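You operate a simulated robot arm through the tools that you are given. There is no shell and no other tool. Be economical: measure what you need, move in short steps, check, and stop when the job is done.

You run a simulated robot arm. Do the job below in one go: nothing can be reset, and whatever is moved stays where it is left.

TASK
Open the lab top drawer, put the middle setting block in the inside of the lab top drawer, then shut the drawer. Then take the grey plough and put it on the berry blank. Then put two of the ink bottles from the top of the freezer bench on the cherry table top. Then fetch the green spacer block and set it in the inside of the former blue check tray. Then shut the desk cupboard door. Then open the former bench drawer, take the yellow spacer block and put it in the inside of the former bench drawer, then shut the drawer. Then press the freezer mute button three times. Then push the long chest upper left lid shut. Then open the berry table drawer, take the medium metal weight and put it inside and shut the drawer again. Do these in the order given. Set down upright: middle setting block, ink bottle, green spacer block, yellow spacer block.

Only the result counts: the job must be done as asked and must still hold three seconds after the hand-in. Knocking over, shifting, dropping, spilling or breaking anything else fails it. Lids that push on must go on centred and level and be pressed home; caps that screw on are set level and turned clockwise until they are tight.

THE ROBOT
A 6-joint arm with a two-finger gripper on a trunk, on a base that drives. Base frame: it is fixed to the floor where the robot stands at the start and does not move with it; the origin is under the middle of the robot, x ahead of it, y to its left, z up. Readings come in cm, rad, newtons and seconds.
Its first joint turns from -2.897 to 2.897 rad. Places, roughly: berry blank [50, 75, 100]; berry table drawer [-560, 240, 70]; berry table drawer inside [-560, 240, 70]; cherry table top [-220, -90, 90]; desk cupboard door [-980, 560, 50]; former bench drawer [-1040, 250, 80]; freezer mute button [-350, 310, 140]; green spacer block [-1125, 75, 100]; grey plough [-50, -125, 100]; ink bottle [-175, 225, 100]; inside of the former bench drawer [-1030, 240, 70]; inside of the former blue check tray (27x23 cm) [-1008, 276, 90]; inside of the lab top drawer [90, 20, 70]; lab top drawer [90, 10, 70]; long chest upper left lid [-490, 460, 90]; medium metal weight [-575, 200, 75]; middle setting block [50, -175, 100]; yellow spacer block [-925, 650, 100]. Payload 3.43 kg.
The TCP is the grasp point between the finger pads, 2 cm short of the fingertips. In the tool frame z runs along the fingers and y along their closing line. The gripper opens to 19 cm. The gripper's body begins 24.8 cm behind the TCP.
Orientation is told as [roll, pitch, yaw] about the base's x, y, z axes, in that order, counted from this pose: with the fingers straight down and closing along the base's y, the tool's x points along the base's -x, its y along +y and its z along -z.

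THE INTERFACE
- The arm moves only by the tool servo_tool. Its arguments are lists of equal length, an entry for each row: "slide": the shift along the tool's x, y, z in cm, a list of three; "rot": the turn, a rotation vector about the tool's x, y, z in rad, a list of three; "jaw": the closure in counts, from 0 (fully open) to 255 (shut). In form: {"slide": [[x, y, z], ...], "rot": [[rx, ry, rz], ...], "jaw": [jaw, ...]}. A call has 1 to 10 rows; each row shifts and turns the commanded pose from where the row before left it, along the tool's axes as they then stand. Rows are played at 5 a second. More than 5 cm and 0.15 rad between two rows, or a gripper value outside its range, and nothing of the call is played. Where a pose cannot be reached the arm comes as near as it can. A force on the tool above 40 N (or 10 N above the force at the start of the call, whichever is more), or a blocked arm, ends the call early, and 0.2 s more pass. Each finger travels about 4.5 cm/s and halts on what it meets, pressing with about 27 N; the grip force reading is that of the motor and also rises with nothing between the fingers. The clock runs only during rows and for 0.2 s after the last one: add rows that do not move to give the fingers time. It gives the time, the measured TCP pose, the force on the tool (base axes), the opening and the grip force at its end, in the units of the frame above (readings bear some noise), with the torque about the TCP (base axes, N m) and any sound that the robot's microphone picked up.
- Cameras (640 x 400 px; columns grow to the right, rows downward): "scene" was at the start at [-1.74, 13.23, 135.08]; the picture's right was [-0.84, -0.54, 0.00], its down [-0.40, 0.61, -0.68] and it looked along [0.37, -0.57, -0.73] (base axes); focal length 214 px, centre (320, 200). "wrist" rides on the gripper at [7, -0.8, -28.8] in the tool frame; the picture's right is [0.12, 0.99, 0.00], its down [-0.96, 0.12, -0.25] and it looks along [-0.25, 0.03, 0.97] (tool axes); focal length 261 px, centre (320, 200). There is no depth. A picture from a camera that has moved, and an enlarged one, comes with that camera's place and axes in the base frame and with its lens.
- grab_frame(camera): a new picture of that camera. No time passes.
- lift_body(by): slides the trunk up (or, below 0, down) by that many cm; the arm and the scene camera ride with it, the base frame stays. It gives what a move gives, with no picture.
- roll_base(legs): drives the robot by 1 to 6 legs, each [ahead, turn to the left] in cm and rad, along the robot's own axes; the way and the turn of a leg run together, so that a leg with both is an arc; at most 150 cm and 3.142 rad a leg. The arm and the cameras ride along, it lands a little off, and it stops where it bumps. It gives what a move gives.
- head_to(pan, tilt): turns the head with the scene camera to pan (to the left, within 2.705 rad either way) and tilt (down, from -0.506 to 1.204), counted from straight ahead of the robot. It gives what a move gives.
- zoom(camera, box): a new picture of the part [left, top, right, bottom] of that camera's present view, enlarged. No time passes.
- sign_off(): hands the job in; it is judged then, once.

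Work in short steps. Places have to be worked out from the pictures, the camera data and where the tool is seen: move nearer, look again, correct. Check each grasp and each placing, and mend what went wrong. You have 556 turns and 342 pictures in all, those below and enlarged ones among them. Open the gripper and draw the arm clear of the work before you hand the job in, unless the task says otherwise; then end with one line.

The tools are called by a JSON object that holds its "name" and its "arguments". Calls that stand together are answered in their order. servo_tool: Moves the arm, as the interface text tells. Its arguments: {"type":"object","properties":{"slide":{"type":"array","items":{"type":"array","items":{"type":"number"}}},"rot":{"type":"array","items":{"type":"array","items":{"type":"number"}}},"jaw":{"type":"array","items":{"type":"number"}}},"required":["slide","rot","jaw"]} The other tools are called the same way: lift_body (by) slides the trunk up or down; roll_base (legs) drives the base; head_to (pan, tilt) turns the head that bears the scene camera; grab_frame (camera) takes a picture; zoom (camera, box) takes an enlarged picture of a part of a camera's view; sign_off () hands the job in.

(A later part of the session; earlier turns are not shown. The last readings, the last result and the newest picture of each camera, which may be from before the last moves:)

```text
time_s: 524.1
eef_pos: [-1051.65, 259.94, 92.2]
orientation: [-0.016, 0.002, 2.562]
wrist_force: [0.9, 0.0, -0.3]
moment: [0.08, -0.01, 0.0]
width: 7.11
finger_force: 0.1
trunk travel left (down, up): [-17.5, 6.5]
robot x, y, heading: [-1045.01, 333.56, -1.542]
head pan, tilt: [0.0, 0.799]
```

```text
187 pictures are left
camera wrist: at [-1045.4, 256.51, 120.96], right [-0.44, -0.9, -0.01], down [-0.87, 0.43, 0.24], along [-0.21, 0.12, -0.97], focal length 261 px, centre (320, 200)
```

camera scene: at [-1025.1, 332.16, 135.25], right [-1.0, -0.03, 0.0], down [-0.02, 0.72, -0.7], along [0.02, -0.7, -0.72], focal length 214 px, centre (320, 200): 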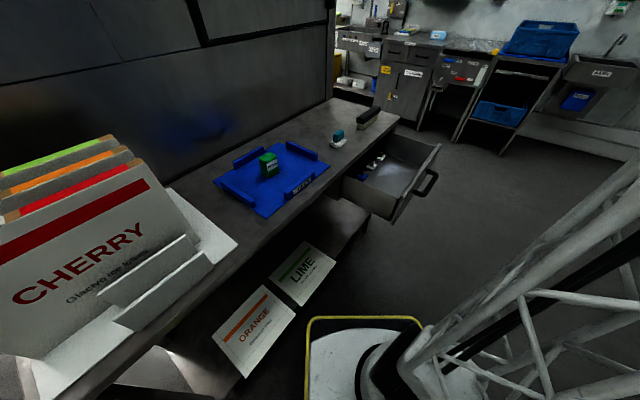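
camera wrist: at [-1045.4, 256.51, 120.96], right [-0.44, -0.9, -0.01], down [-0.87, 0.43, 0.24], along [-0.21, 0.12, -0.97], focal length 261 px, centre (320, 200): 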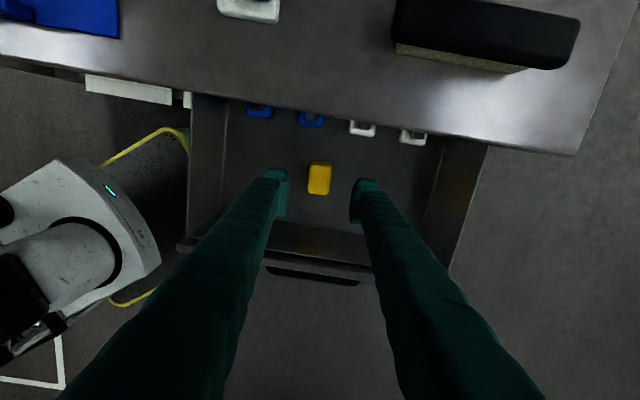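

Yellow block stands in the drawer. Lift out, move outside the front, close the fingers and come down at handle height.

{"name": "servo_tool", "arguments": {"slide": [[0, 0, -4.5], [0, 0, -4.5], [0, 0, -4.5], [-4.7, 0, 0], [-4.7, 0, 0], [-4.7, 0, 0], [-4.7, 0, 0], [-4.7, 0, 0], [0, 0, 0]], "rot": [[0, 0, 0], [0, 0, 0], [0, 0, 0], [0, 0, 0], [0, 0, 0], [0, 0, 0], [0, 0, 0], [0, 0, 0], [0, 0, 0]], "jaw": [160, 160, 160, 200, 255, 255, 255, 255, 255]}}

{"name": "servo_tool", "arguments": {"slide": [[0, 0, 4.5], [0, 0, 4.5], [0, 0, 4.5], [0, 0, 4.5], [0, 0, 4.5], [0, 0, 3.5], [0, 0, 0]], "rot": [[0, 0, 0], [0, 0, 0], [0, 0, 0], [0, 0, 0], [0, 0, 0], [0, 0, 0], [0, 0, 0]], "jaw": [255, 255, 255, 255, 255, 255, 255]}}

{"name": "grab_frame", "arguments": {"camera": "wrist"}}

```text
time_s: 526.1
eef_pos: [-1071.41, 272.63, 105.66]
orientation: [-0.013, 0.001, 2.562]
wrist_force: [0.4, -0.6, 0.3]
moment: [-0.01, 0.02, -0.01]
width: 0.01
finger_force: 26.7
trunk travel left (down, up): [-17.5, 6.5]
robot x, y, heading: [-1045.01, 333.5, -1.547]
head pan, tilt: [0.0, 0.799]
```

```text
time_s: 527.7
eef_pos: [-1071.15, 272.92, 79.77]
orientation: [-0.014, 0.002, 2.563]
wrist_force: [-0.1, -1.0, 0.3]
moment: [-0.01, 0.01, 0.02]
width: 0.01
finger_force: 26.9
trunk travel left (down, up): [-17.5, 6.5]
robot x, y, heading: [-1045.0, 333.37, -1.546]
head pan, tilt: [0.0, 0.799]
```

```text
186 pictures are left
camera wrist: at [-1064.95, 269.59, 108.51], right [-0.44, -0.9, -0.01], down [-0.87, 0.43, 0.24], along [-0.21, 0.12, -0.97], focal length 261 px, centre (320, 200)
```

wrist: 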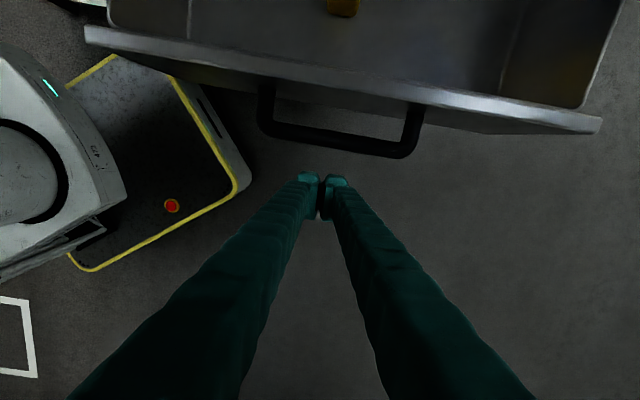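

Fingers are just outside the handle. Push gently toward the bench.

{"name": "servo_tool", "arguments": {"slide": [[1.5, 0, 0], [1.5, 0, 0], [0.9, 0, 0], [0.9, 0, 0], [1.2, 0, 0], [1.3, 0, 0], [1.4, 0, 0], [1.4, 0, 0], [1.4, 0, 0], [1.4, 0, 0]], "rot": [[0, 0, 0], [0, 0, 0], [0, 0, 0], [0, 0, 0], [0, 0, 0], [0, 0, 0], [0, 0, 0], [0, 0, 0], [0, 0, 0], [0, 0, 0]], "jaw": [255, 255, 255, 255, 255, 255, 255, 255, 255, 255]}}

{"name": "grab_frame", "arguments": {"camera": "wrist"}}

```text
time_s: 529.9
eef_pos: [-1060.37, 265.93, 79.83]
orientation: [-0.013, 0.001, 2.562]
wrist_force: [-0.2, -0.2, -0.6]
moment: [0.0, -0.04, -0.01]
width: 0.03
finger_force: 26.7
trunk travel left (down, up): [-17.5, 6.5]
robot x, y, heading: [-1044.81, 333.4, -1.54]
head pan, tilt: [0.0, 0.799]
```

```text
185 pictures are left
camera wrist: at [-1054.17, 262.51, 108.54], right [-0.44, -0.9, -0.01], down [-0.87, 0.43, 0.24], along [-0.21, 0.12, -0.97], focal length 261 px, centre (320, 200)
```

wrist: 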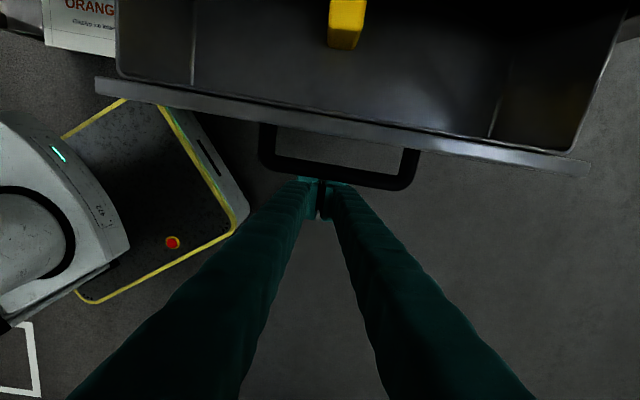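

Contact made. Continue.

{"name": "servo_tool", "arguments": {"slide": [[1.0, 0, 0], [1.3, 0, 0], [1.4, 0, 0], [1.4, 0, 0], [1.4, 0, 0], [1.4, 0, 0], [1.4, 0, 0], [1.4, 0, 0], [1.4, 0, 0], [1.2, 0, 0]], "rot": [[0, 0, 0], [0, 0, 0], [0, 0, 0], [0, 0, 0], [0, 0, 0], [0, 0, 0], [0, 0, 0], [0, 0, 0], [0, 0, 0], [0, 0, 0]], "jaw": [255, 255, 255, 255, 255, 255, 255, 255, 255, 255]}}

{"name": "servo_tool", "arguments": {"slide": [[0.9, 0, 0], [0.8, 0, 0], [0.8, 0, 0], [0.8, 0, 0], [0.8, 0, 0], [0.8, 0, 0], [0.8, 0, 0], [0.8, 0, 0], [0.8, 0, 0], [0.8, 0, 0]], "rot": [[0, 0, 0], [0, 0, 0], [0, 0, 0], [0, 0, 0], [0, 0, 0], [0, 0, 0], [0, 0, 0], [0, 0, 0], [0, 0, 0], [0, 0, 0]], "jaw": [255, 255, 255, 255, 255, 255, 255, 255, 255, 255]}}

{"name": "grab_frame", "arguments": {"camera": "wrist"}}

```text
time_s: 532.1
eef_pos: [-1049.35, 258.6, 79.7]
orientation: [-0.013, 0.002, 2.563]
wrist_force: [-3.8, 2.2, -2.5]
moment: [0.1, -0.02, -0.01]
width: 0.02
finger_force: 26.8
trunk travel left (down, up): [-17.5, 6.5]
robot x, y, heading: [-1045.2, 333.65, -1.54]
head pan, tilt: [0.0, 0.799]
```

```text
time_s: 532.5
eef_pos: [-1049.21, 258.79, 79.57]
orientation: [-0.017, -0.006, 2.558]
wrist_force: [-5.4, 2.5, -4.8]
moment: [0.14, 0.02, -0.08]
width: 0.0
finger_force: 27.4
trunk travel left (down, up): [-17.5, 6.5]
robot x, y, heading: [-1044.77, 333.52, -1.547]
head pan, tilt: [0.0, 0.799]
stopped in row 2: the force on the tool passed its limit at 49 N (the readings are from after the stop); the commanded pose is now the measured one
```

```text
184 pictures are left
camera wrist: at [-1042.92, 255.01, 108.36], right [-0.45, -0.89, -0.02], down [-0.87, 0.43, 0.25], along [-0.22, 0.13, -0.97], focal length 261 px, centre (320, 200)
```

wrist: 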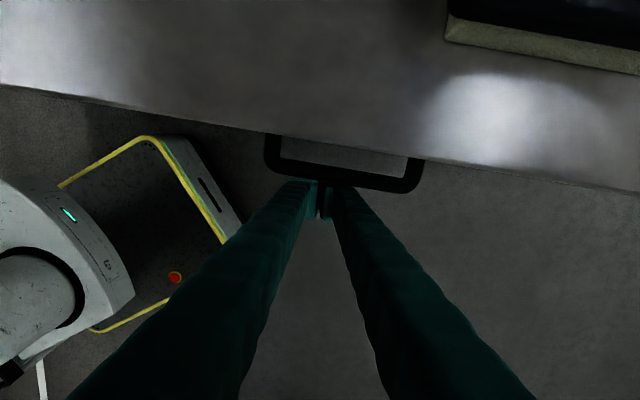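

Stopped at 49 N with the panel under the bench edge. Withdraw and verify.

{"name": "servo_tool", "arguments": {"slide": [[-4, 0, 0], [-4, 0, 0], [-4, 0, 0], [-4, 0, 0], [0, 0, -4.5], [0, 0, -4.5], [0, 0, -4.5], [0, 0, -4.5], [0, 0, -4.5], [0, 0, -4.5]], "rot": [[0, 0, 0], [0, 0, 0], [0, 0, 0], [0, 0, 0], [0, 0, 0], [0, 0, 0], [0, 0, 0], [0, 0, 0], [0, 0, 0], [0, 0, 0]], "jaw": [255, 255, 255, 255, 255, 255, 255, 255, 255, 255]}}

{"name": "zoom", "arguments": {"camera": "scene", "box": [260, 90, 480, 240]}}

{"name": "grab_frame", "arguments": {"camera": "wrist"}}

```text
time_s: 534.8
eef_pos: [-1062.74, 267.0, 106.97]
orientation: [-0.018, -0.005, 2.558]
wrist_force: [0.5, -0.2, 0.1]
moment: [0.05, 0.0, -0.01]
width: 0.0
finger_force: 27.2
trunk travel left (down, up): [-17.5, 6.5]
robot x, y, heading: [-1044.9, 333.77, -1.545]
head pan, tilt: [0.0, 0.799]
```

```text
2.67 times, centred on (370, 165) of scene
camera zoom: at [-1025.1, 332.08, 135.24], right [-1.0, -0.02, 0.0], down [-0.02, 0.72, -0.7], along [0.02, -0.7, -0.72], focal length 572 px, centre (187, 293)
```

zoom: 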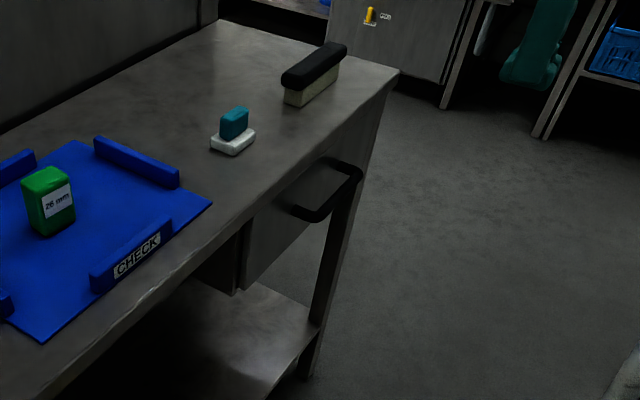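

```text
182 pictures are left
camera wrist: at [-1056.46, 263.43, 135.64], right [-0.45, -0.89, -0.02], down [-0.87, 0.43, 0.25], along [-0.22, 0.13, -0.97], focal length 261 px, centre (320, 200)
```

wrist: 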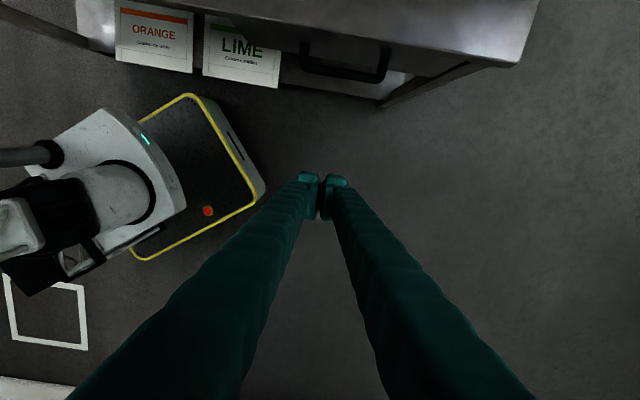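

Drawer is shut. Next the freezer mute button near (-350,310,140). Raise the arm and drive back out to the main aisle.

{"name": "servo_tool", "arguments": {"slide": [[0, 0, -4.5], [0, 0, -4.5], [0, 0, -4.5], [0, 0, -4.5], [0, 0, 0]], "rot": [[0, 0, 0], [0, 0, 0], [0, 0, 0], [0, 0, 0], [0, 0, 0]], "jaw": [255, 255, 255, 255, 255]}}

{"name": "roll_base", "arguments": {"legs": [[-100, 0], [0, 1.46], [105, 0], [105, 0], [105, 0], [105, 0]]}}

```text
time_s: 536.0
eef_pos: [-1062.81, 266.61, 124.76]
orientation: [-0.018, -0.004, 2.558]
wrist_force: [0.9, 0.1, -0.1]
moment: [0.0, 0.02, 0.02]
width: 0.02
finger_force: 27.2
trunk travel left (down, up): [-17.5, 6.5]
robot x, y, heading: [-1045.13, 333.52, -1.547]
head pan, tilt: [0.0, 0.799]
```

```text
time_s: 565.0
eef_pos: [-562.29, 368.46, 124.77]
orientation: [-0.018, -0.004, -2.272]
wrist_force: [0.2, -0.2, 0.3]
moment: [-0.02, 0.01, -0.01]
width: 0.0
finger_force: 26.7
trunk travel left (down, up): [-17.5, 6.5]
robot x, y, heading: [-626.91, 394.17, -0.093]
head pan, tilt: [0.0, 0.799]
```

{"name": "roll_base", "arguments": {"legs": [[0, -0.518], [110, 0], [100, 0]]}}

{"name": "head_to", "arguments": {"pan": 0.9, "tilt": 0.2}}

{"name": "grab_frame", "arguments": {"camera": "scene"}}

```text
time_s: 577.0
eef_pos: [-410.66, 221.05, 124.67]
orientation: [-0.018, -0.008, -2.783]
wrist_force: [0.1, 0.1, 0.6]
moment: [-0.01, -0.01, -0.01]
width: 0.0
finger_force: 26.9
trunk travel left (down, up): [-17.5, 6.5]
robot x, y, heading: [-454.42, 275.1, -0.604]
head pan, tilt: [0.0, 0.799]
```

```text
time_s: 578.2
eef_pos: [-410.76, 220.8, 124.66]
orientation: [-0.016, -0.004, -2.784]
wrist_force: [-0.5, -0.4, 0.5]
moment: [-0.03, 0.02, 0.0]
width: 0.02
finger_force: 27.0
trunk travel left (down, up): [-17.5, 6.5]
robot x, y, heading: [-454.26, 275.21, -0.61]
head pan, tilt: [0.901, 0.201]
```

```text
181 pictures are left
camera scene: at [-439.1, 297.34, 140.6], right [0.29, -0.96, 0.0], down [-0.19, -0.06, -0.98], along [0.94, 0.28, -0.2], focal length 214 px, centre (320, 200)
```

scene: 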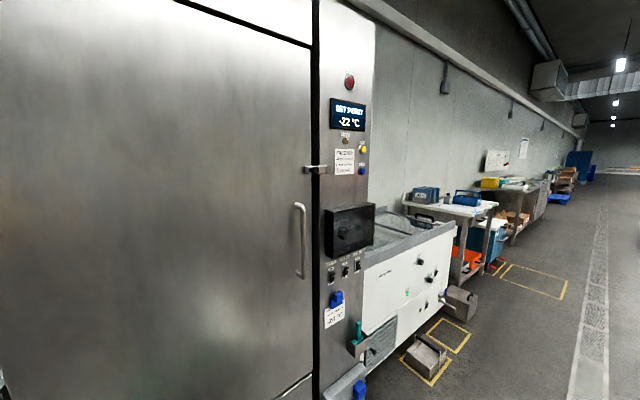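

{"name": "zoom", "arguments": {"camera": "scene", "box": [300, 50, 400, 200]}}

```text
2.67 times, centred on (350, 125) of scene
camera zoom: at [-439.1, 297.34, 140.6], right [0.29, -0.96, 0.0], down [-0.19, -0.06, -0.98], along [0.94, 0.28, -0.2], focal length 572 px, centre (240, 400)
```

zoom: 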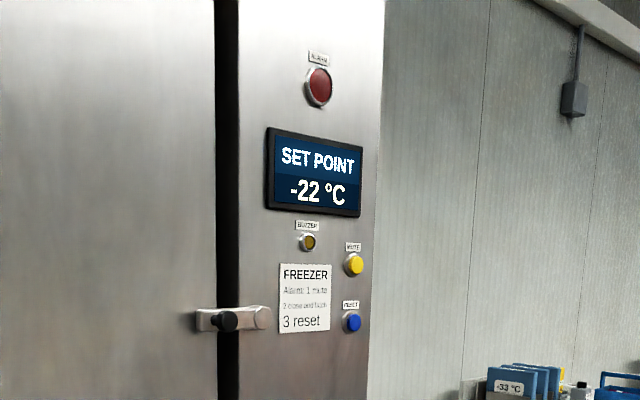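

The yellow button is MUTE (blue is reset). I'll place the robot at about (-430,300) heading along x, backing in so the arm never sweeps the cabinet. First raise the arm.

{"name": "servo_tool", "arguments": {"slide": [[0, 0, -4.5], [0, 0, -4.5], [0, 0, -3], [0, 0, 0]], "rot": [[0, 0, 0], [0, 0, 0], [0, 0, 0], [0, 0, 0]], "jaw": [255, 255, 255, 255]}}

{"name": "roll_base", "arguments": {"legs": [[0, -1.736], [-33, 0], [0, 2.346]]}}

{"name": "head_to", "arguments": {"pan": 0.2, "tilt": 0.1}}

{"name": "grab_frame", "arguments": {"camera": "scene"}}

```text
time_s: 579.2
eef_pos: [-411.17, 221.61, 132.78]
orientation: [-0.004, 0.0, -2.783]
wrist_force: [0.5, 1.0, 1.6]
moment: [-0.02, -0.02, -0.03]
width: 0.02
finger_force: 26.7
out of reach, approached as far as the arm can: row 2, 3
trunk travel left (down, up): [-17.5, 6.5]
robot x, y, heading: [-454.64, 274.9, -0.608]
head pan, tilt: [0.901, 0.201]
```

```text
time_s: 591.6
eef_pos: [-365.44, 280.35, 132.74]
orientation: [-0.005, -0.003, -2.16]
wrist_force: [-0.2, 0.7, 0.3]
moment: [0.0, -0.02, 0.01]
width: 0.02
finger_force: 26.8
trunk travel left (down, up): [-17.5, 6.5]
robot x, y, heading: [-431.92, 298.74, 0.018]
head pan, tilt: [0.901, 0.201]
```

```text
time_s: 592.7
eef_pos: [-365.59, 280.37, 132.92]
orientation: [-0.006, -0.002, -2.16]
wrist_force: [-0.4, 0.0, -0.1]
moment: [-0.01, 0.02, 0.0]
width: 0.0
finger_force: 26.9
trunk travel left (down, up): [-17.5, 6.5]
robot x, y, heading: [-431.91, 298.45, 0.02]
head pan, tilt: [0.201, 0.099]
```

```text
179 pictures are left
camera scene: at [-429.09, 320.34, 141.55], right [0.22, -0.98, 0.0], down [-0.1, -0.02, -0.99], along [0.97, 0.22, -0.1], focal length 214 px, centre (320, 200)
```

scene: 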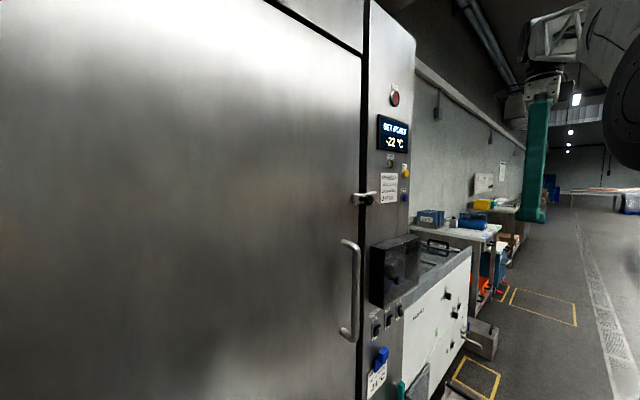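

Triangulated MUTE button: (-344,306.7,143.7). Turn the tool to point horizontally at the panel (along +m), starting with the yaw.

{"name": "servo_tool", "arguments": {"slide": [[0, 0, 1], [0, 0, 1], [0, 0, 1], [0, 0, 1], [0, 0, 1], [0, 0, 0], [0, 0, 0], [0, 0, 0], [0, 0, 0], [0, 0, 0]], "rot": [[0, 0, -0.141], [0, 0, -0.141], [0, 0, -0.141], [0, 0, -0.141], [0, 0, -0.141], [0, 0, -0.141], [0, 0, -0.141], [0, 0, -0.141], [0, 0, -0.141], [0, 0, -0.141]], "jaw": [255, 255, 255, 255, 255, 255, 255, 255, 255, 255]}}

{"name": "servo_tool", "arguments": {"slide": [[0, 0, 0], [0, 0, 0], [0, 0, 0], [0, 0, 0], [0, 0, 0], [0, 0, 0], [0, 0, 0], [0, 0, 0], [0, 0, 0], [0, 0, 0]], "rot": [[0, 0, -0.139], [-0.13, 0, 0], [-0.13, 0, 0], [-0.13, 0, 0], [-0.13, 0, 0], [-0.13, 0, 0], [-0.13, 0, 0], [-0.13, 0, 0], [-0.13, 0, 0], [-0.13, 0, 0]], "jaw": [255, 255, 255, 255, 255, 255, 255, 255, 255, 255]}}

{"name": "servo_tool", "arguments": {"slide": [[0, 0, 0], [0, 0, 0], [0, 0, 0], [0, 0, 0]], "rot": [[-0.13, 0, 0], [-0.13, 0, 0], [-0.135, 0, 0], [0, 0, 0]], "jaw": [255, 255, 255, 255]}}

{"name": "grab_frame", "arguments": {"camera": "wrist"}}

```text
time_s: 594.9
eef_pos: [-365.55, 280.32, 127.81]
orientation: [-0.003, 0.005, -0.75]
wrist_force: [-0.3, 0.1, 0.5]
moment: [-0.01, 0.01, -0.03]
width: 0.0
finger_force: 26.7
trunk travel left (down, up): [-17.5, 6.5]
robot x, y, heading: [-431.56, 298.3, 0.016]
head pan, tilt: [0.201, 0.099]
```

```text
time_s: 597.1
eef_pos: [-365.65, 280.51, 127.89]
orientation: [1.171, 0.006, -0.613]
wrist_force: [-0.5, 0.3, -0.4]
moment: [-0.09, -0.02, -0.07]
width: 0.0
finger_force: 26.7
trunk travel left (down, up): [-17.5, 6.5]
robot x, y, heading: [-431.75, 298.49, 0.022]
head pan, tilt: [0.201, 0.099]
```

```text
time_s: 598.1
eef_pos: [-365.67, 280.36, 127.82]
orientation: [1.567, 0.005, -0.613]
wrist_force: [-0.2, 0.3, -0.3]
moment: [0.0, -0.01, 0.03]
width: 0.02
finger_force: 26.7
trunk travel left (down, up): [-17.5, 6.5]
robot x, y, heading: [-431.66, 298.76, 0.018]
head pan, tilt: [0.201, 0.099]
```

```text
178 pictures are left
camera wrist: at [-387.82, 260.88, 127.15], right [-0.09, 0.07, 0.99], down [0.65, -0.76, 0.11], along [0.76, 0.65, 0.02], focal length 261 px, centre (320, 200)
```

wrist: 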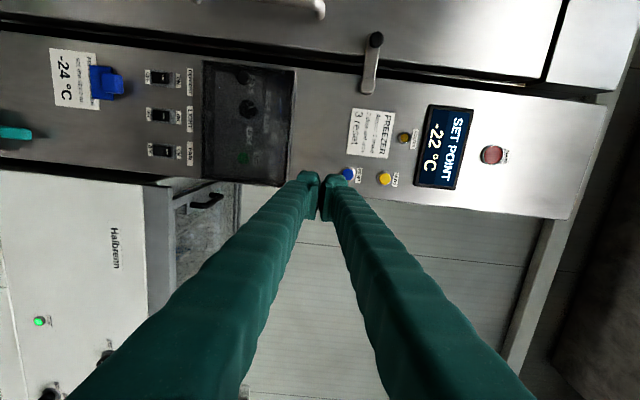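

MUTE re-measured at (-344.4,307,143.2). Rise to its height and align sideways.

{"name": "lift_body", "arguments": {"by": 6.4}}

{"name": "servo_tool", "arguments": {"slide": [[-0.7, 3, 0], [-0.7, 3, 0], [-0.8, 3, 0], [0, 0, 4], [0, 0, 4], [0, 0, 4], [0, 0, 0]], "rot": [[0, 0, 0], [0, 0, 0], [0, 0, 0], [0, 0, 0], [0, 0, 0], [0, 0, 0], [0, 0, 0]], "jaw": [255, 255, 255, 255, 255, 255, 255]}}

{"name": "grab_frame", "arguments": {"camera": "wrist"}}

```text
time_s: 599.1
eef_pos: [-365.57, 280.43, 134.11]
orientation: [1.564, 0.004, -0.612]
wrist_force: [-0.3, -0.3, -1.4]
moment: [0.04, 0.03, 0.03]
width: 0.0
finger_force: 27.3
trunk travel left (down, up): [-23.9, 0.1]
robot x, y, heading: [-431.58, 298.91, 0.018]
head pan, tilt: [0.201, 0.099]
```

```text
time_s: 600.7
eef_pos: [-356.84, 288.89, 143.23]
orientation: [1.563, 0.005, -0.614]
wrist_force: [0.0, 0.0, -0.2]
moment: [-0.01, -0.01, -0.03]
width: 0.0
finger_force: 27.2
trunk travel left (down, up): [-23.9, 0.1]
robot x, y, heading: [-431.67, 298.37, 0.015]
head pan, tilt: [0.201, 0.099]
```

```text
177 pictures are left
camera wrist: at [-379.02, 269.42, 142.58], right [-0.09, 0.07, 0.99], down [0.65, -0.76, 0.11], along [0.76, 0.65, 0.02], focal length 261 px, centre (320, 200)
```

wrist: 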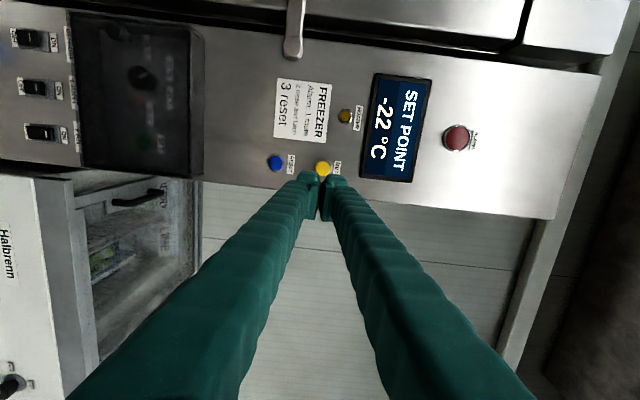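

The tip line falls on the button within half a cm. Advance 14 cm with small corrections.

{"name": "servo_tool", "arguments": {"slide": [[0.2, 0.2, 4], [0.1, 0.2, 4], [0, 0, 4], [0, 0, 2.5], [0, 0, 0]], "rot": [[0, 0, 0], [0, 0, 0], [0, 0, 0], [0, 0, 0], [0, 0, 0]], "jaw": [255, 255, 255, 255, 255]}}

{"name": "zoom", "arguments": {"camera": "wrist", "box": [220, 100, 420, 260]}}

```text
time_s: 601.9
eef_pos: [-348.86, 301.0, 143.44]
orientation: [1.565, 0.005, -0.613]
wrist_force: [-0.4, -0.2, 0.6]
moment: [0.01, -0.02, -0.04]
width: 0.0
finger_force: 26.9
trunk travel left (down, up): [-23.9, 0.1]
robot x, y, heading: [-431.54, 298.5, 0.018]
head pan, tilt: [0.201, 0.099]
```

```text
2.50 times, centred on (320, 180) of wrist
camera zoom: at [-370.97, 281.54, 142.93], right [-0.09, 0.07, 0.99], down [0.65, -0.76, 0.11], along [0.76, 0.65, 0.02], focal length 652 px, centre (320, 250)
```

zoom: 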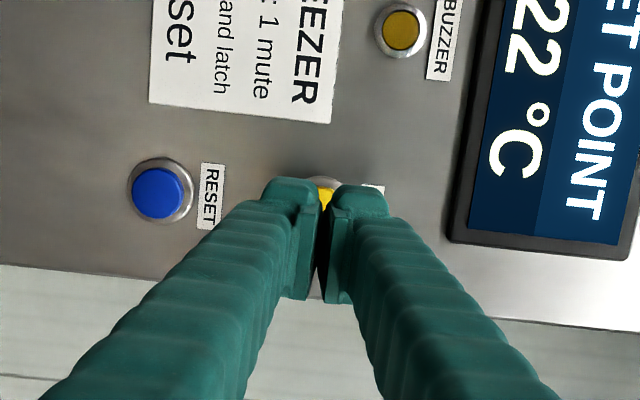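

The tips are right before the button. Press forward in small steps, watching force and sound.

{"name": "servo_tool", "arguments": {"slide": [[0, 0, 0.5], [0, 0, 0.5], [0, 0, 0.5], [0, 0, 0.4], [0, 0, 0.4], [0, 0, 0]], "rot": [[0, 0, 0], [0, 0, 0], [0, 0, 0], [0, 0, 0], [0, 0, 0], [0, 0, 0]], "jaw": [255, 255, 255, 255, 255, 255]}}

```text
time_s: 603.3
eef_pos: [-347.52, 302.9, 143.42]
orientation: [1.564, 0.006, -0.611]
wrist_force: [0.0, -0.3, 0.8]
moment: [-0.02, -0.01, 0.0]
width: 0.01
finger_force: 26.9
trunk travel left (down, up): [-23.9, 0.1]
robot x, y, heading: [-431.69, 298.31, 0.02]
head pan, tilt: [0.201, 0.099]
```

{"name": "servo_tool", "arguments": {"slide": [[0, 0, 0.4], [0, 0, 0.4], [0, 0, 0.4], [0, 0, 0.4], [0, 0, 0.4], [0, 0, 0]], "rot": [[0, 0, 0], [0, 0, 0], [0, 0, 0], [0, 0, 0], [0, 0, 0], [0, 0, 0]], "jaw": [255, 255, 255, 255, 255, 255]}}

{"name": "zoom", "arguments": {"camera": "wrist", "box": [220, 100, 420, 260]}}

```text
time_s: 604.7
eef_pos: [-346.28, 304.56, 143.39]
orientation: [1.564, 0.007, -0.611]
wrist_force: [-1.1, -0.2, 0.1]
moment: [-0.01, -0.03, -0.01]
width: 0.01
finger_force: 26.9
trunk travel left (down, up): [-23.9, 0.1]
robot x, y, heading: [-431.53, 298.46, 0.017]
head pan, tilt: [0.201, 0.099]
```

```text
2.50 times, centred on (320, 180) of wrist
camera zoom: at [-368.52, 285.06, 142.77], right [-0.09, 0.07, 0.99], down [0.65, -0.75, 0.11], along [0.76, 0.65, 0.02], focal length 652 px, centre (320, 250)
```

zoom: 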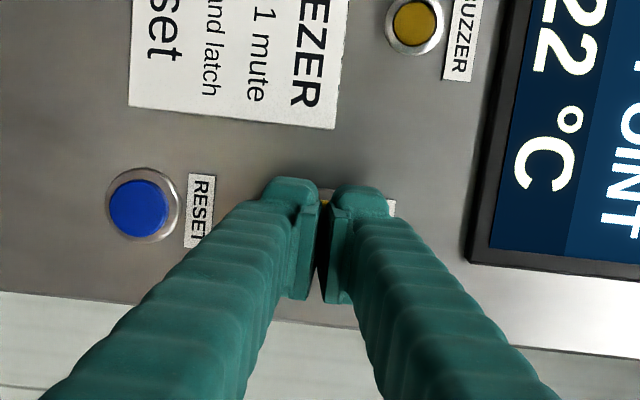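

No contact yet; continue.

{"name": "servo_tool", "arguments": {"slide": [[0, 0, 0.4], [0, 0, 0.4], [0, 0, 0.4], [0, 0, 0.3], [0, 0, 0.3], [0, 0, 0.3], [0, 0, 0]], "rot": [[0, 0, 0], [0, 0, 0], [0, 0, 0], [0, 0, 0], [0, 0, 0], [0, 0, 0], [0, 0, 0]], "jaw": [255, 255, 255, 255, 255, 255, 255]}}

```text
time_s: 605.9
eef_pos: [-345.58, 305.54, 143.4]
orientation: [1.563, 0.006, -0.615]
wrist_force: [-27.5, -21.0, -5.4]
moment: [-0.06, -0.13, 0.18]
width: 0.59
finger_force: 34.0
trunk travel left (down, up): [-23.9, 0.1]
robot x, y, heading: [-432.17, 298.73, 0.006]
head pan, tilt: [0.201, 0.099]
heard: click
stopped in row 5: the force on the tool passed its limit at 55 N (the readings are from after the stop); the commanded pose is now the measured one
```

Click heard — press one. Retreat 1.5 cm, fully off the button, and check.

{"name": "servo_tool", "arguments": {"slide": [[0, 0, -0.8], [0, 0, -0.8], [0, 0, 0], [0, 0, 0]], "rot": [[0, 0, 0], [0, 0, 0], [0, 0, 0], [0, 0, 0]], "jaw": [255, 255, 255, 255]}}

{"name": "zoom", "arguments": {"camera": "wrist", "box": [220, 100, 420, 260]}}

```text
time_s: 606.9
eef_pos: [-346.3, 304.38, 143.26]
orientation: [1.562, 0.006, -0.614]
wrist_force: [-0.1, 0.5, 0.0]
moment: [0.01, 0.0, 0.02]
width: 0.0
finger_force: 34.7
trunk travel left (down, up): [-23.9, 0.1]
robot x, y, heading: [-431.44, 298.54, 0.009]
head pan, tilt: [0.201, 0.099]
```

```text
2.50 times, centred on (320, 180) of wrist
camera zoom: at [-368.48, 284.98, 142.74], right [-0.09, 0.07, 0.99], down [0.65, -0.76, 0.11], along [0.76, 0.65, 0.02], focal length 652 px, centre (320, 250)
```

zoom: 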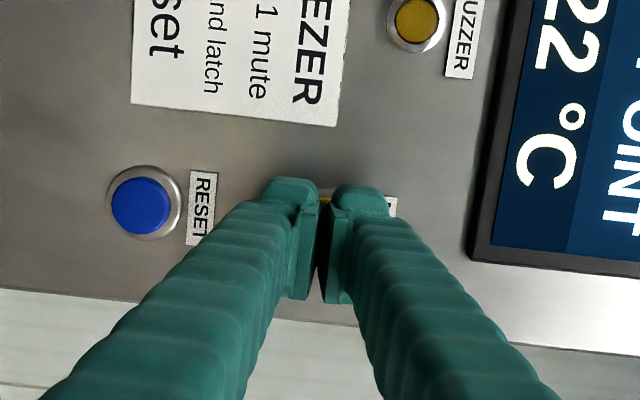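

Second press.

{"name": "servo_tool", "arguments": {"slide": [[0, 0, 0.4], [0, 0, 0.4], [0, 0, 0.3], [0, 0, 0.3], [0, 0, 0.2], [0, 0, 0]], "rot": [[0, 0, 0], [0, 0, 0], [0, 0, 0], [0, 0, 0], [0, 0, 0], [0, 0, 0]], "jaw": [255, 255, 255, 255, 255, 255]}}

{"name": "servo_tool", "arguments": {"slide": [[0, 0, -0.8], [0, 0, -0.8], [0, 0, 0], [0, 0, 0]], "rot": [[0, 0, 0], [0, 0, 0], [0, 0, 0], [0, 0, 0]], "jaw": [255, 255, 255, 255]}}

```text
time_s: 608.4
eef_pos: [-345.62, 305.41, 143.39]
orientation: [1.563, 0.005, -0.614]
wrist_force: [-24.4, -21.7, -5.7]
moment: [-0.02, -0.06, 0.17]
width: 0.59
finger_force: 34.3
trunk travel left (down, up): [-23.9, 0.1]
robot x, y, heading: [-432.09, 298.51, 0.006]
head pan, tilt: [0.201, 0.099]
heard: click
stopped in row 6: the force on the tool passed its limit at 42 N (the readings are from after the stop); the commanded pose is now the measured one
```

```text
time_s: 609.4
eef_pos: [-346.32, 304.47, 143.34]
orientation: [1.562, 0.006, -0.614]
wrist_force: [-0.5, -0.6, -0.1]
moment: [0.04, 0.01, -0.04]
width: 0.0
finger_force: 34.4
trunk travel left (down, up): [-23.9, 0.1]
robot x, y, heading: [-431.99, 298.36, 0.013]
head pan, tilt: [0.201, 0.099]
```

Second click, released. Third press.

{"name": "servo_tool", "arguments": {"slide": [[0, 0, 0.4], [0, 0, 0.4], [0, 0, 0.3], [0, 0, 0.3], [0, 0, 0.2], [0, 0, 0]], "rot": [[0, 0, 0], [0, 0, 0], [0, 0, 0], [0, 0, 0], [0, 0, 0], [0, 0, 0]], "jaw": [255, 255, 255, 255, 255, 255]}}

{"name": "servo_tool", "arguments": {"slide": [[0, 0, -0.8], [0, 0, -3], [0, 0, -4], [0, 0, -4], [0, 0, -4], [0, 0, -4], [0, 0, 0]], "rot": [[0, 0, 0], [0, 0, 0], [0, 0, 0], [0, 0, 0], [0, 0, 0], [0, 0, 0], [0, 0, 0]], "jaw": [255, 255, 255, 255, 255, 255, 255]}}

{"name": "grab_frame", "arguments": {"camera": "wrist"}}

```text
time_s: 610.8
eef_pos: [-345.45, 305.53, 143.3]
orientation: [1.563, 0.006, -0.613]
wrist_force: [-26.5, -27.3, -10.2]
moment: [-0.08, -0.04, 0.13]
width: 0.57
finger_force: 34.0
trunk travel left (down, up): [-23.9, 0.1]
robot x, y, heading: [-431.79, 298.38, 0.013]
head pan, tilt: [0.201, 0.099]
heard: click
```

```text
time_s: 612.4
eef_pos: [-356.74, 289.66, 143.46]
orientation: [1.563, 0.005, -0.613]
wrist_force: [-0.3, 0.2, 0.5]
moment: [0.04, 0.0, 0.0]
width: 0.01
finger_force: 35.1
trunk travel left (down, up): [-23.9, 0.1]
robot x, y, heading: [-431.84, 298.51, 0.01]
head pan, tilt: [0.201, 0.099]
```

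```text
173 pictures are left
camera wrist: at [-379.0, 270.16, 142.88], right [-0.09, 0.07, 0.99], down [0.65, -0.76, 0.11], along [0.76, 0.65, 0.02], focal length 261 px, centre (320, 200)
```

wrist: 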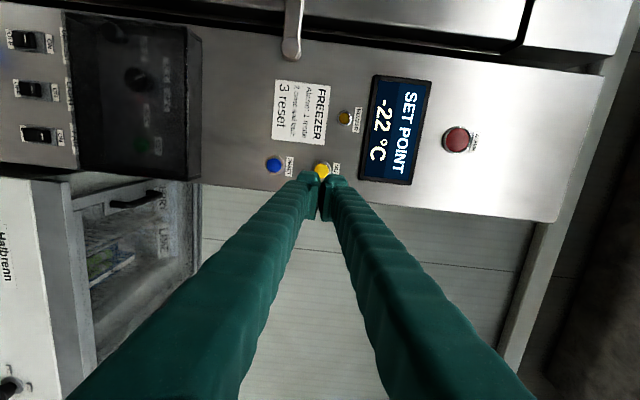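

Three clicks in all. Lower the arm and point the tool down again before driving to the long chest.

{"name": "lift_body", "arguments": {"by": -6.4}}

{"name": "servo_tool", "arguments": {"slide": [[0, -4, 0], [0, -4, 0], [0, -4, 0], [0, 0, -4], [0, 0, -4], [0, 0, 0], [0, 0, 0], [0, 0, 0], [0, 0, 0], [0, 0, 0]], "rot": [[0, 0, 0], [0, 0, 0], [0, 0, 0], [0, 0, 0], [0, 0, 0], [0.131, 0, 0], [0.131, 0, 0], [0.131, 0, 0], [0.131, 0, 0], [0.131, 0, 0]], "jaw": [255, 255, 255, 255, 255, 255, 255, 255, 255, 255]}}

{"name": "servo_tool", "arguments": {"slide": [[0, 0, 0], [0, 0, 0], [0, 0, 0], [0, 0, 0], [0, 0, 0], [0, 0, 0], [0, 0, 0], [0, 0, 0]], "rot": [[0.131, 0, 0], [0.131, 0, 0], [0.131, 0, 0], [0.131, 0, 0], [0.131, 0, 0], [0.131, 0, 0], [0.122, 0, 0], [0, 0, 0]], "jaw": [255, 255, 255, 255, 255, 255, 255, 255]}}

{"name": "head_to", "arguments": {"pan": 2.3, "tilt": 0.3}}

{"name": "grab_frame", "arguments": {"camera": "scene"}}

```text
time_s: 613.4
eef_pos: [-356.69, 289.48, 137.07]
orientation: [1.563, 0.006, -0.613]
wrist_force: [-0.6, -0.1, -0.7]
moment: [0.0, 0.01, 0.0]
width: 0.0
finger_force: 34.5
trunk travel left (down, up): [-17.5, 6.5]
robot x, y, heading: [-431.8, 298.78, 0.017]
head pan, tilt: [0.201, 0.099]
```

```text
time_s: 615.6
eef_pos: [-361.45, 282.97, 125.06]
orientation: [0.907, 0.005, -0.616]
wrist_force: [-0.7, 0.3, -0.7]
moment: [0.1, -0.01, 0.03]
width: 0.0
finger_force: 34.0
trunk travel left (down, up): [-17.5, 6.5]
robot x, y, heading: [-432.11, 298.34, 0.012]
head pan, tilt: [0.201, 0.099]
```

```text
time_s: 617.4
eef_pos: [-361.43, 283.06, 124.9]
orientation: [-0.002, 0.006, -0.614]
wrist_force: [-0.7, -1.1, -0.1]
moment: [-0.01, 0.02, 0.0]
width: 0.0
finger_force: 34.3
trunk travel left (down, up): [-17.5, 6.5]
robot x, y, heading: [-431.62, 298.36, 0.006]
head pan, tilt: [0.201, 0.099]
```

```text
time_s: 619.4
eef_pos: [-361.47, 282.99, 125.07]
orientation: [-0.001, 0.005, -0.614]
wrist_force: [0.9, -0.5, 0.0]
moment: [-0.03, 0.01, -0.02]
width: 0.01
finger_force: 34.4
trunk travel left (down, up): [-17.5, 6.5]
robot x, y, heading: [-431.93, 298.33, 0.01]
head pan, tilt: [2.3, 0.3]
```

```text
172 pictures are left
camera scene: at [-444.31, 325.24, 139.68], right [0.74, 0.67, 0.0], down [0.2, -0.22, -0.96], along [-0.64, 0.71, -0.3], focal length 214 px, centre (320, 200)
```

scene: 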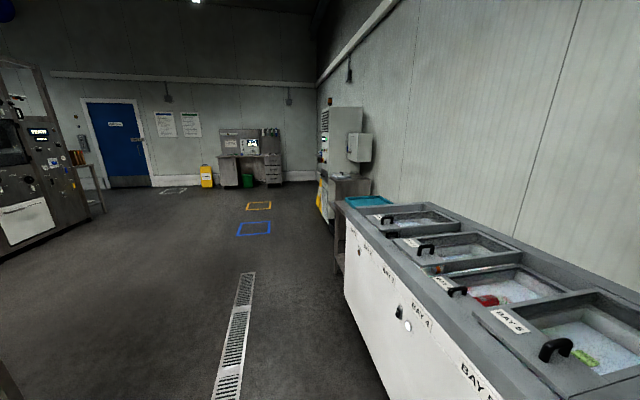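

{"name": "zoom", "arguments": {"camera": "scene", "box": [330, 180, 640, 400]}}

```text
1.82 times, centred on (485, 290) of scene
camera zoom: at [-444.31, 325.24, 139.68], right [0.74, 0.67, 0.0], down [0.2, -0.22, -0.96], along [-0.64, 0.71, -0.3], focal length 390 px, centre (20, 36)
```

zoom: 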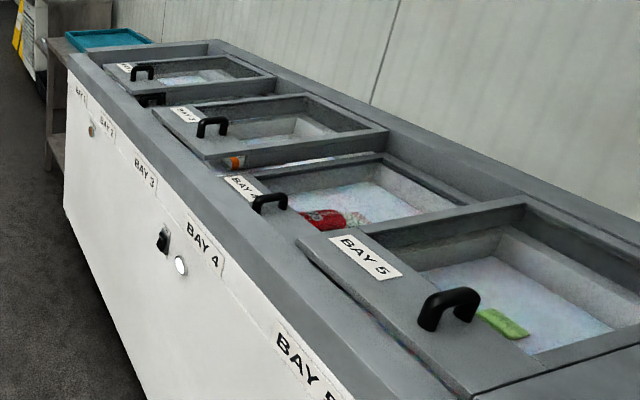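

The long chest has sliding lids, BAY 1 at the left end (−e), BAY 5 at the right. Move in front of its left part for a proper look.

{"name": "roll_base", "arguments": {"legs": [[0, -0.585], [-120, 0], [0, 1.5]]}}

{"name": "head_to", "arguments": {"pan": 0.35, "tilt": 0.6}}

{"name": "grab_frame", "arguments": {"camera": "scene"}}

{"name": "grab_frame", "arguments": {"camera": "wrist"}}

```text
time_s: 631.0
eef_pos: [-475.98, 408.83, 125.04]
orientation: [-0.001, 0.005, 0.283]
wrist_force: [0.4, -0.6, 1.0]
moment: [0.03, -0.01, -0.02]
width: 0.0
finger_force: 34.1
trunk travel left (down, up): [-17.5, 6.5]
robot x, y, heading: [-532.01, 363.66, 0.905]
head pan, tilt: [2.3, 0.3]
```

```text
time_s: 632.9
eef_pos: [-475.84, 408.69, 125.12]
orientation: [-0.002, 0.007, 0.284]
wrist_force: [0.6, 0.0, 0.0]
moment: [-0.01, -0.01, 0.0]
width: 0.01
finger_force: 34.1
trunk travel left (down, up): [-17.5, 6.5]
robot x, y, heading: [-531.79, 363.71, 0.905]
head pan, tilt: [0.351, 0.6]
```

```text
170 pictures are left
camera scene: at [-548.58, 379.53, 136.93], right [0.95, -0.31, 0.0], down [-0.17, -0.54, -0.83], along [0.25, 0.79, -0.56], focal length 214 px, centre (320, 200)
```

scene: 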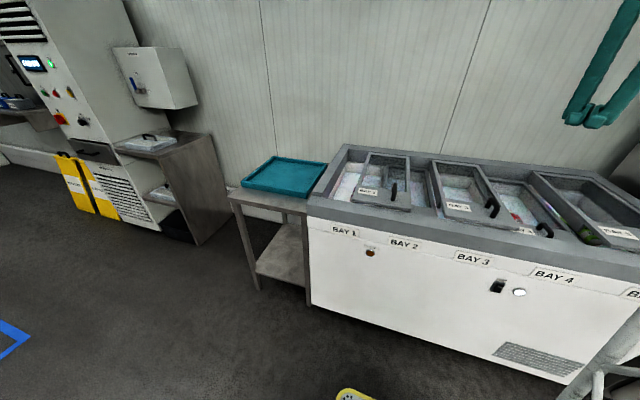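

```text
169 pictures are left
camera wrist: at [-482.22, 406.09, 153.89], right [-0.39, 0.92, 0.0], down [0.89, 0.38, 0.24], along [0.22, 0.09, -0.97], focal length 261 px, centre (320, 200)
```

wrist: 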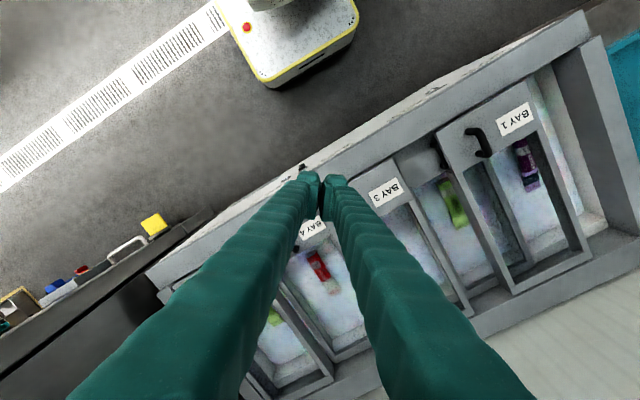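

{"name": "zoom", "arguments": {"camera": "scene", "box": [300, 130, 640, 300]}}

{"name": "zoom", "arguments": {"camera": "wrist", "box": [360, 0, 640, 320]}}

```text
1.88 times, centred on (470, 215) of scene
camera zoom: at [-548.58, 379.53, 136.93], right [0.95, -0.31, 0.0], down [-0.17, -0.54, -0.83], along [0.25, 0.79, -0.56], focal length 404 px, centre (38, 172)
```

zoom: 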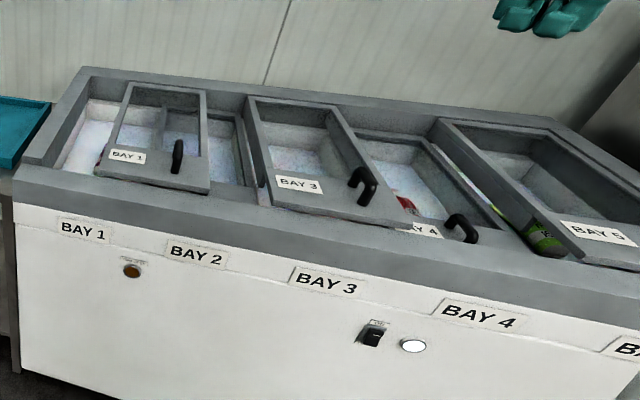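

```text
1.25 times, centred on (500, 160) of wrist
camera zoom: at [-482.22, 406.09, 153.89], right [-0.39, 0.92, 0.0], down [0.89, 0.38, 0.24], along [0.22, 0.09, -0.97], focal length 326 px, centre (95, 250)
```

zoom: 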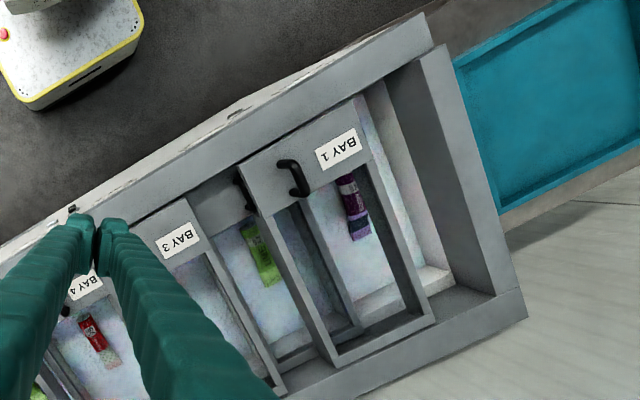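

BAY 1's lid (upper, left) is slid about 12 cm to the right, leaving its left end open. I'll grip its black handle and slide it left. Turn the tool to close along the chest and go above the handle (-495,440).

{"name": "servo_tool", "arguments": {"slide": [[0, 0, 0], [0, 0, 0], [0, 0, 0], [0, 0, 0], [0, 0, 0]], "rot": [[0, 0, -0.135], [0, 0, -0.135], [0, 0, -0.135], [0, 0, -0.135], [0, 0, -0.136]], "jaw": [200, 170, 160, 160, 160]}}

{"name": "servo_tool", "arguments": {"slide": [[-1.84, 4.2, 0], [-1.84, 4.2, 0], [-1.84, 4.2, 0], [-1.84, 4.2, 0], [-1.84, 4.2, 0], [-1.84, 4.2, 0], [-1.84, 4.2, 0], [-1.84, 4.2, 0], [0, 0, 0]], "rot": [[0, 0, 0], [0, 0, 0], [0, 0, 0], [0, 0, 0], [0, 0, 0], [0, 0, 0], [0, 0, 0], [0, 0, 0], [0, 0, 0]], "jaw": [160, 160, 160, 160, 160, 160, 160, 160, 160]}}

{"name": "grab_frame", "arguments": {"camera": "wrist"}}

```text
time_s: 634.1
eef_pos: [-476.01, 408.77, 125.06]
orientation: [0.005, 0.005, 0.96]
wrist_force: [0.1, 0.0, -0.2]
moment: [0.0, -0.01, 0.01]
width: 7.07
finger_force: 0.2
trunk travel left (down, up): [-17.5, 6.5]
robot x, y, heading: [-531.63, 363.54, 0.906]
head pan, tilt: [0.351, 0.6]
```

```text
time_s: 636.1
eef_pos: [-495.03, 440.21, 125.04]
orientation: [0.001, 0.006, 0.958]
wrist_force: [0.6, 0.7, -0.6]
moment: [-0.07, 0.01, 0.01]
width: 7.09
finger_force: 0.0
trunk travel left (down, up): [-17.5, 6.5]
robot x, y, heading: [-532.04, 363.3, 0.908]
head pan, tilt: [0.351, 0.6]
```

```text
166 pictures are left
camera wrist: at [-498.13, 434.11, 153.75], right [-0.88, 0.47, 0.0], down [0.46, 0.85, 0.24], along [0.11, 0.21, -0.97], focal length 261 px, centre (320, 200)
```

wrist: 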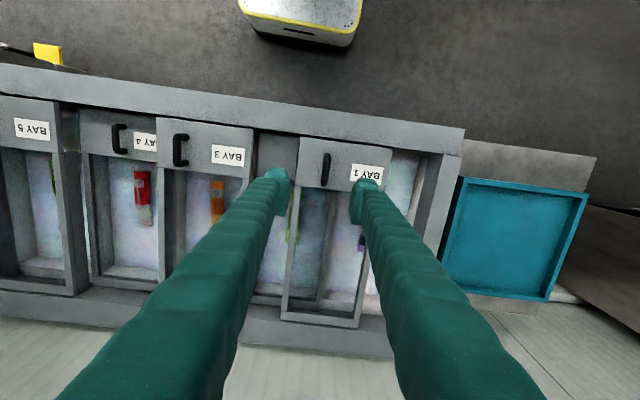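

{"name": "zoom", "arguments": {"camera": "wrist", "box": [270, 110, 450, 230]}}

```text
3.33 times, centred on (360, 170) of wrist
camera zoom: at [-498.13, 434.11, 153.75], right [-0.88, 0.47, 0.0], down [0.46, 0.85, 0.24], along [0.11, 0.21, -0.97], focal length 869 px, centre (187, 300)
```

zoom: 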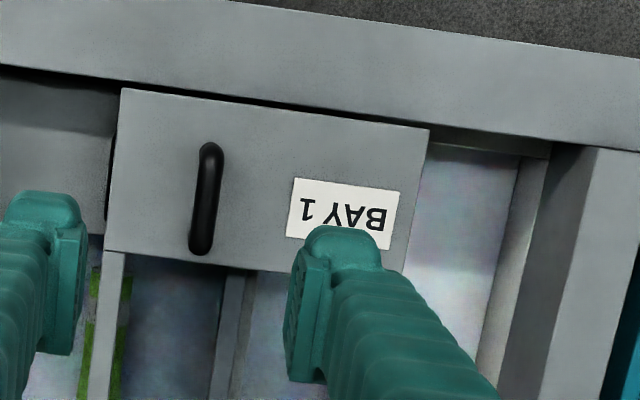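

Adjust 2 cm and descend to 102 for a finer look.

{"name": "servo_tool", "arguments": {"slide": [[-1, 1.5, 0], [0, 0, 4.5], [0, 0, 4.5], [0, 0, 4.5], [0, 0, 4.5], [0, 0, 4.5], [0, 0, 0]], "rot": [[0, 0, 0], [0, 0, 0], [0, 0, 0], [0, 0, 0], [0, 0, 0], [0, 0, 0], [0, 0, 0]], "jaw": [160, 160, 160, 160, 160, 160, 160]}}

{"name": "grab_frame", "arguments": {"camera": "wrist"}}

```text
time_s: 637.7
eef_pos: [-495.65, 441.66, 102.57]
orientation: [0.001, 0.006, 0.961]
wrist_force: [-0.4, 0.1, 1.1]
moment: [0.0, 0.01, 0.04]
width: 7.09
finger_force: 0.1
trunk travel left (down, up): [-17.5, 6.5]
robot x, y, heading: [-532.01, 363.41, 0.906]
head pan, tilt: [0.351, 0.6]
```

```text
164 pictures are left
camera wrist: at [-498.82, 435.54, 131.32], right [-0.88, 0.47, 0.0], down [0.46, 0.85, 0.24], along [0.11, 0.22, -0.97], focal length 261 px, centre (320, 200)
```

wrist: 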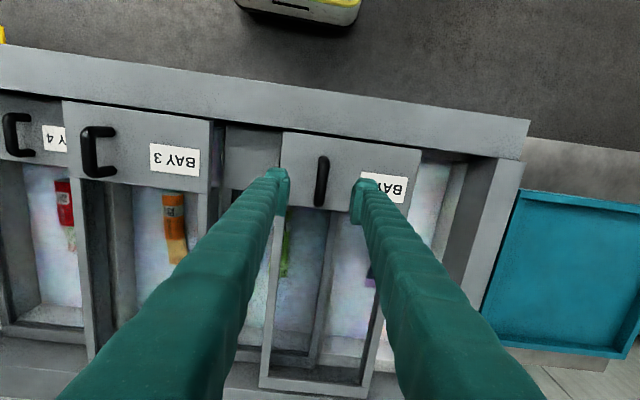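

Handle top at (-495.8,442.1,91.8), centred between the fingers. Descend 10 cm and close on it.

{"name": "servo_tool", "arguments": {"slide": [[0, 0, 4], [0, 0, 4], [0, 0, 1.2], [0, 0, 1], [0, 0, 0], [0, 0, 0], [0, 0, 0], [0, 0, 0]], "rot": [[0, 0, 0], [0, 0, 0], [0, 0, 0], [0, 0, 0], [0, 0, 0], [0, 0, 0], [0, 0, 0], [0, 0, 0]], "jaw": [160, 160, 160, 160, 200, 255, 255, 255]}}

{"name": "grab_frame", "arguments": {"camera": "wrist"}}

```text
time_s: 639.5
eef_pos: [-495.77, 441.63, 92.34]
orientation: [0.002, 0.005, 0.957]
wrist_force: [-1.8, 1.0, -3.1]
moment: [0.1, -0.08, -0.7]
width: 1.66
finger_force: 29.7
trunk travel left (down, up): [-17.5, 6.5]
robot x, y, heading: [-531.63, 363.65, 0.909]
head pan, tilt: [0.351, 0.6]
```

```text
163 pictures are left
camera wrist: at [-498.9, 435.57, 121.13], right [-0.88, 0.47, 0.0], down [0.46, 0.85, 0.24], along [0.11, 0.21, -0.97], focal length 261 px, centre (320, 200)
```

wrist: 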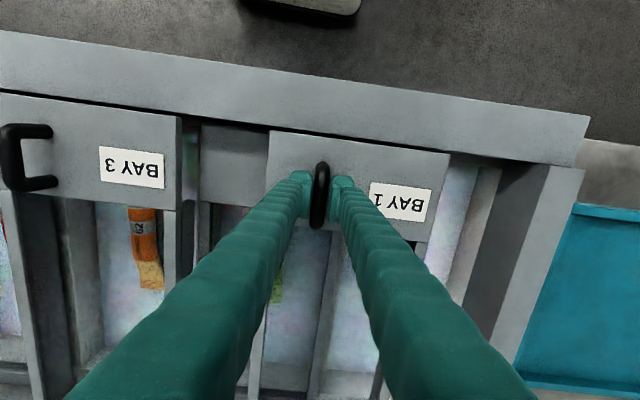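

Gripped. Slide the lid left (tool +y) in steps until it stops.

{"name": "servo_tool", "arguments": {"slide": [[0, 1, 0], [0, 1.2, 0], [0, 1.2, 0], [0, 1.2, 0], [0, 1.2, 0], [0, 1.2, 0], [0, 1, 0], [0, 1, 0], [0, 0, 0]], "rot": [[0, 0, 0], [0, 0, 0], [0, 0, 0], [0, 0, 0], [0, 0, 0], [0, 0, 0], [0, 0, 0], [0, 0, 0], [0, 0, 0]], "jaw": [255, 255, 255, 255, 255, 255, 255, 255, 255]}}

{"name": "grab_frame", "arguments": {"camera": "wrist"}}

```text
time_s: 641.5
eef_pos: [-503.26, 447.03, 92.37]
orientation: [0.004, 0.005, 0.959]
wrist_force: [9.7, 12.9, -7.0]
moment: [0.1, -0.08, -1.08]
width: 1.63
finger_force: 45.3
trunk travel left (down, up): [-17.5, 6.5]
robot x, y, heading: [-531.66, 363.81, 0.903]
head pan, tilt: [0.351, 0.6]
```

```text
162 pictures are left
camera wrist: at [-506.27, 440.88, 121.15], right [-0.88, 0.47, 0.0], down [0.46, 0.85, 0.24], along [0.11, 0.22, -0.97], focal length 261 px, centre (320, 200)
```

wrist: 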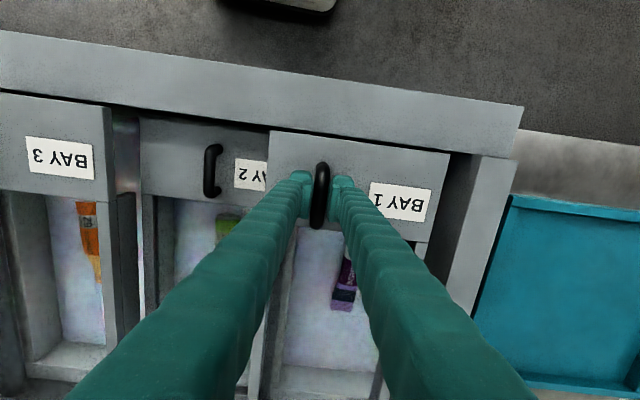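

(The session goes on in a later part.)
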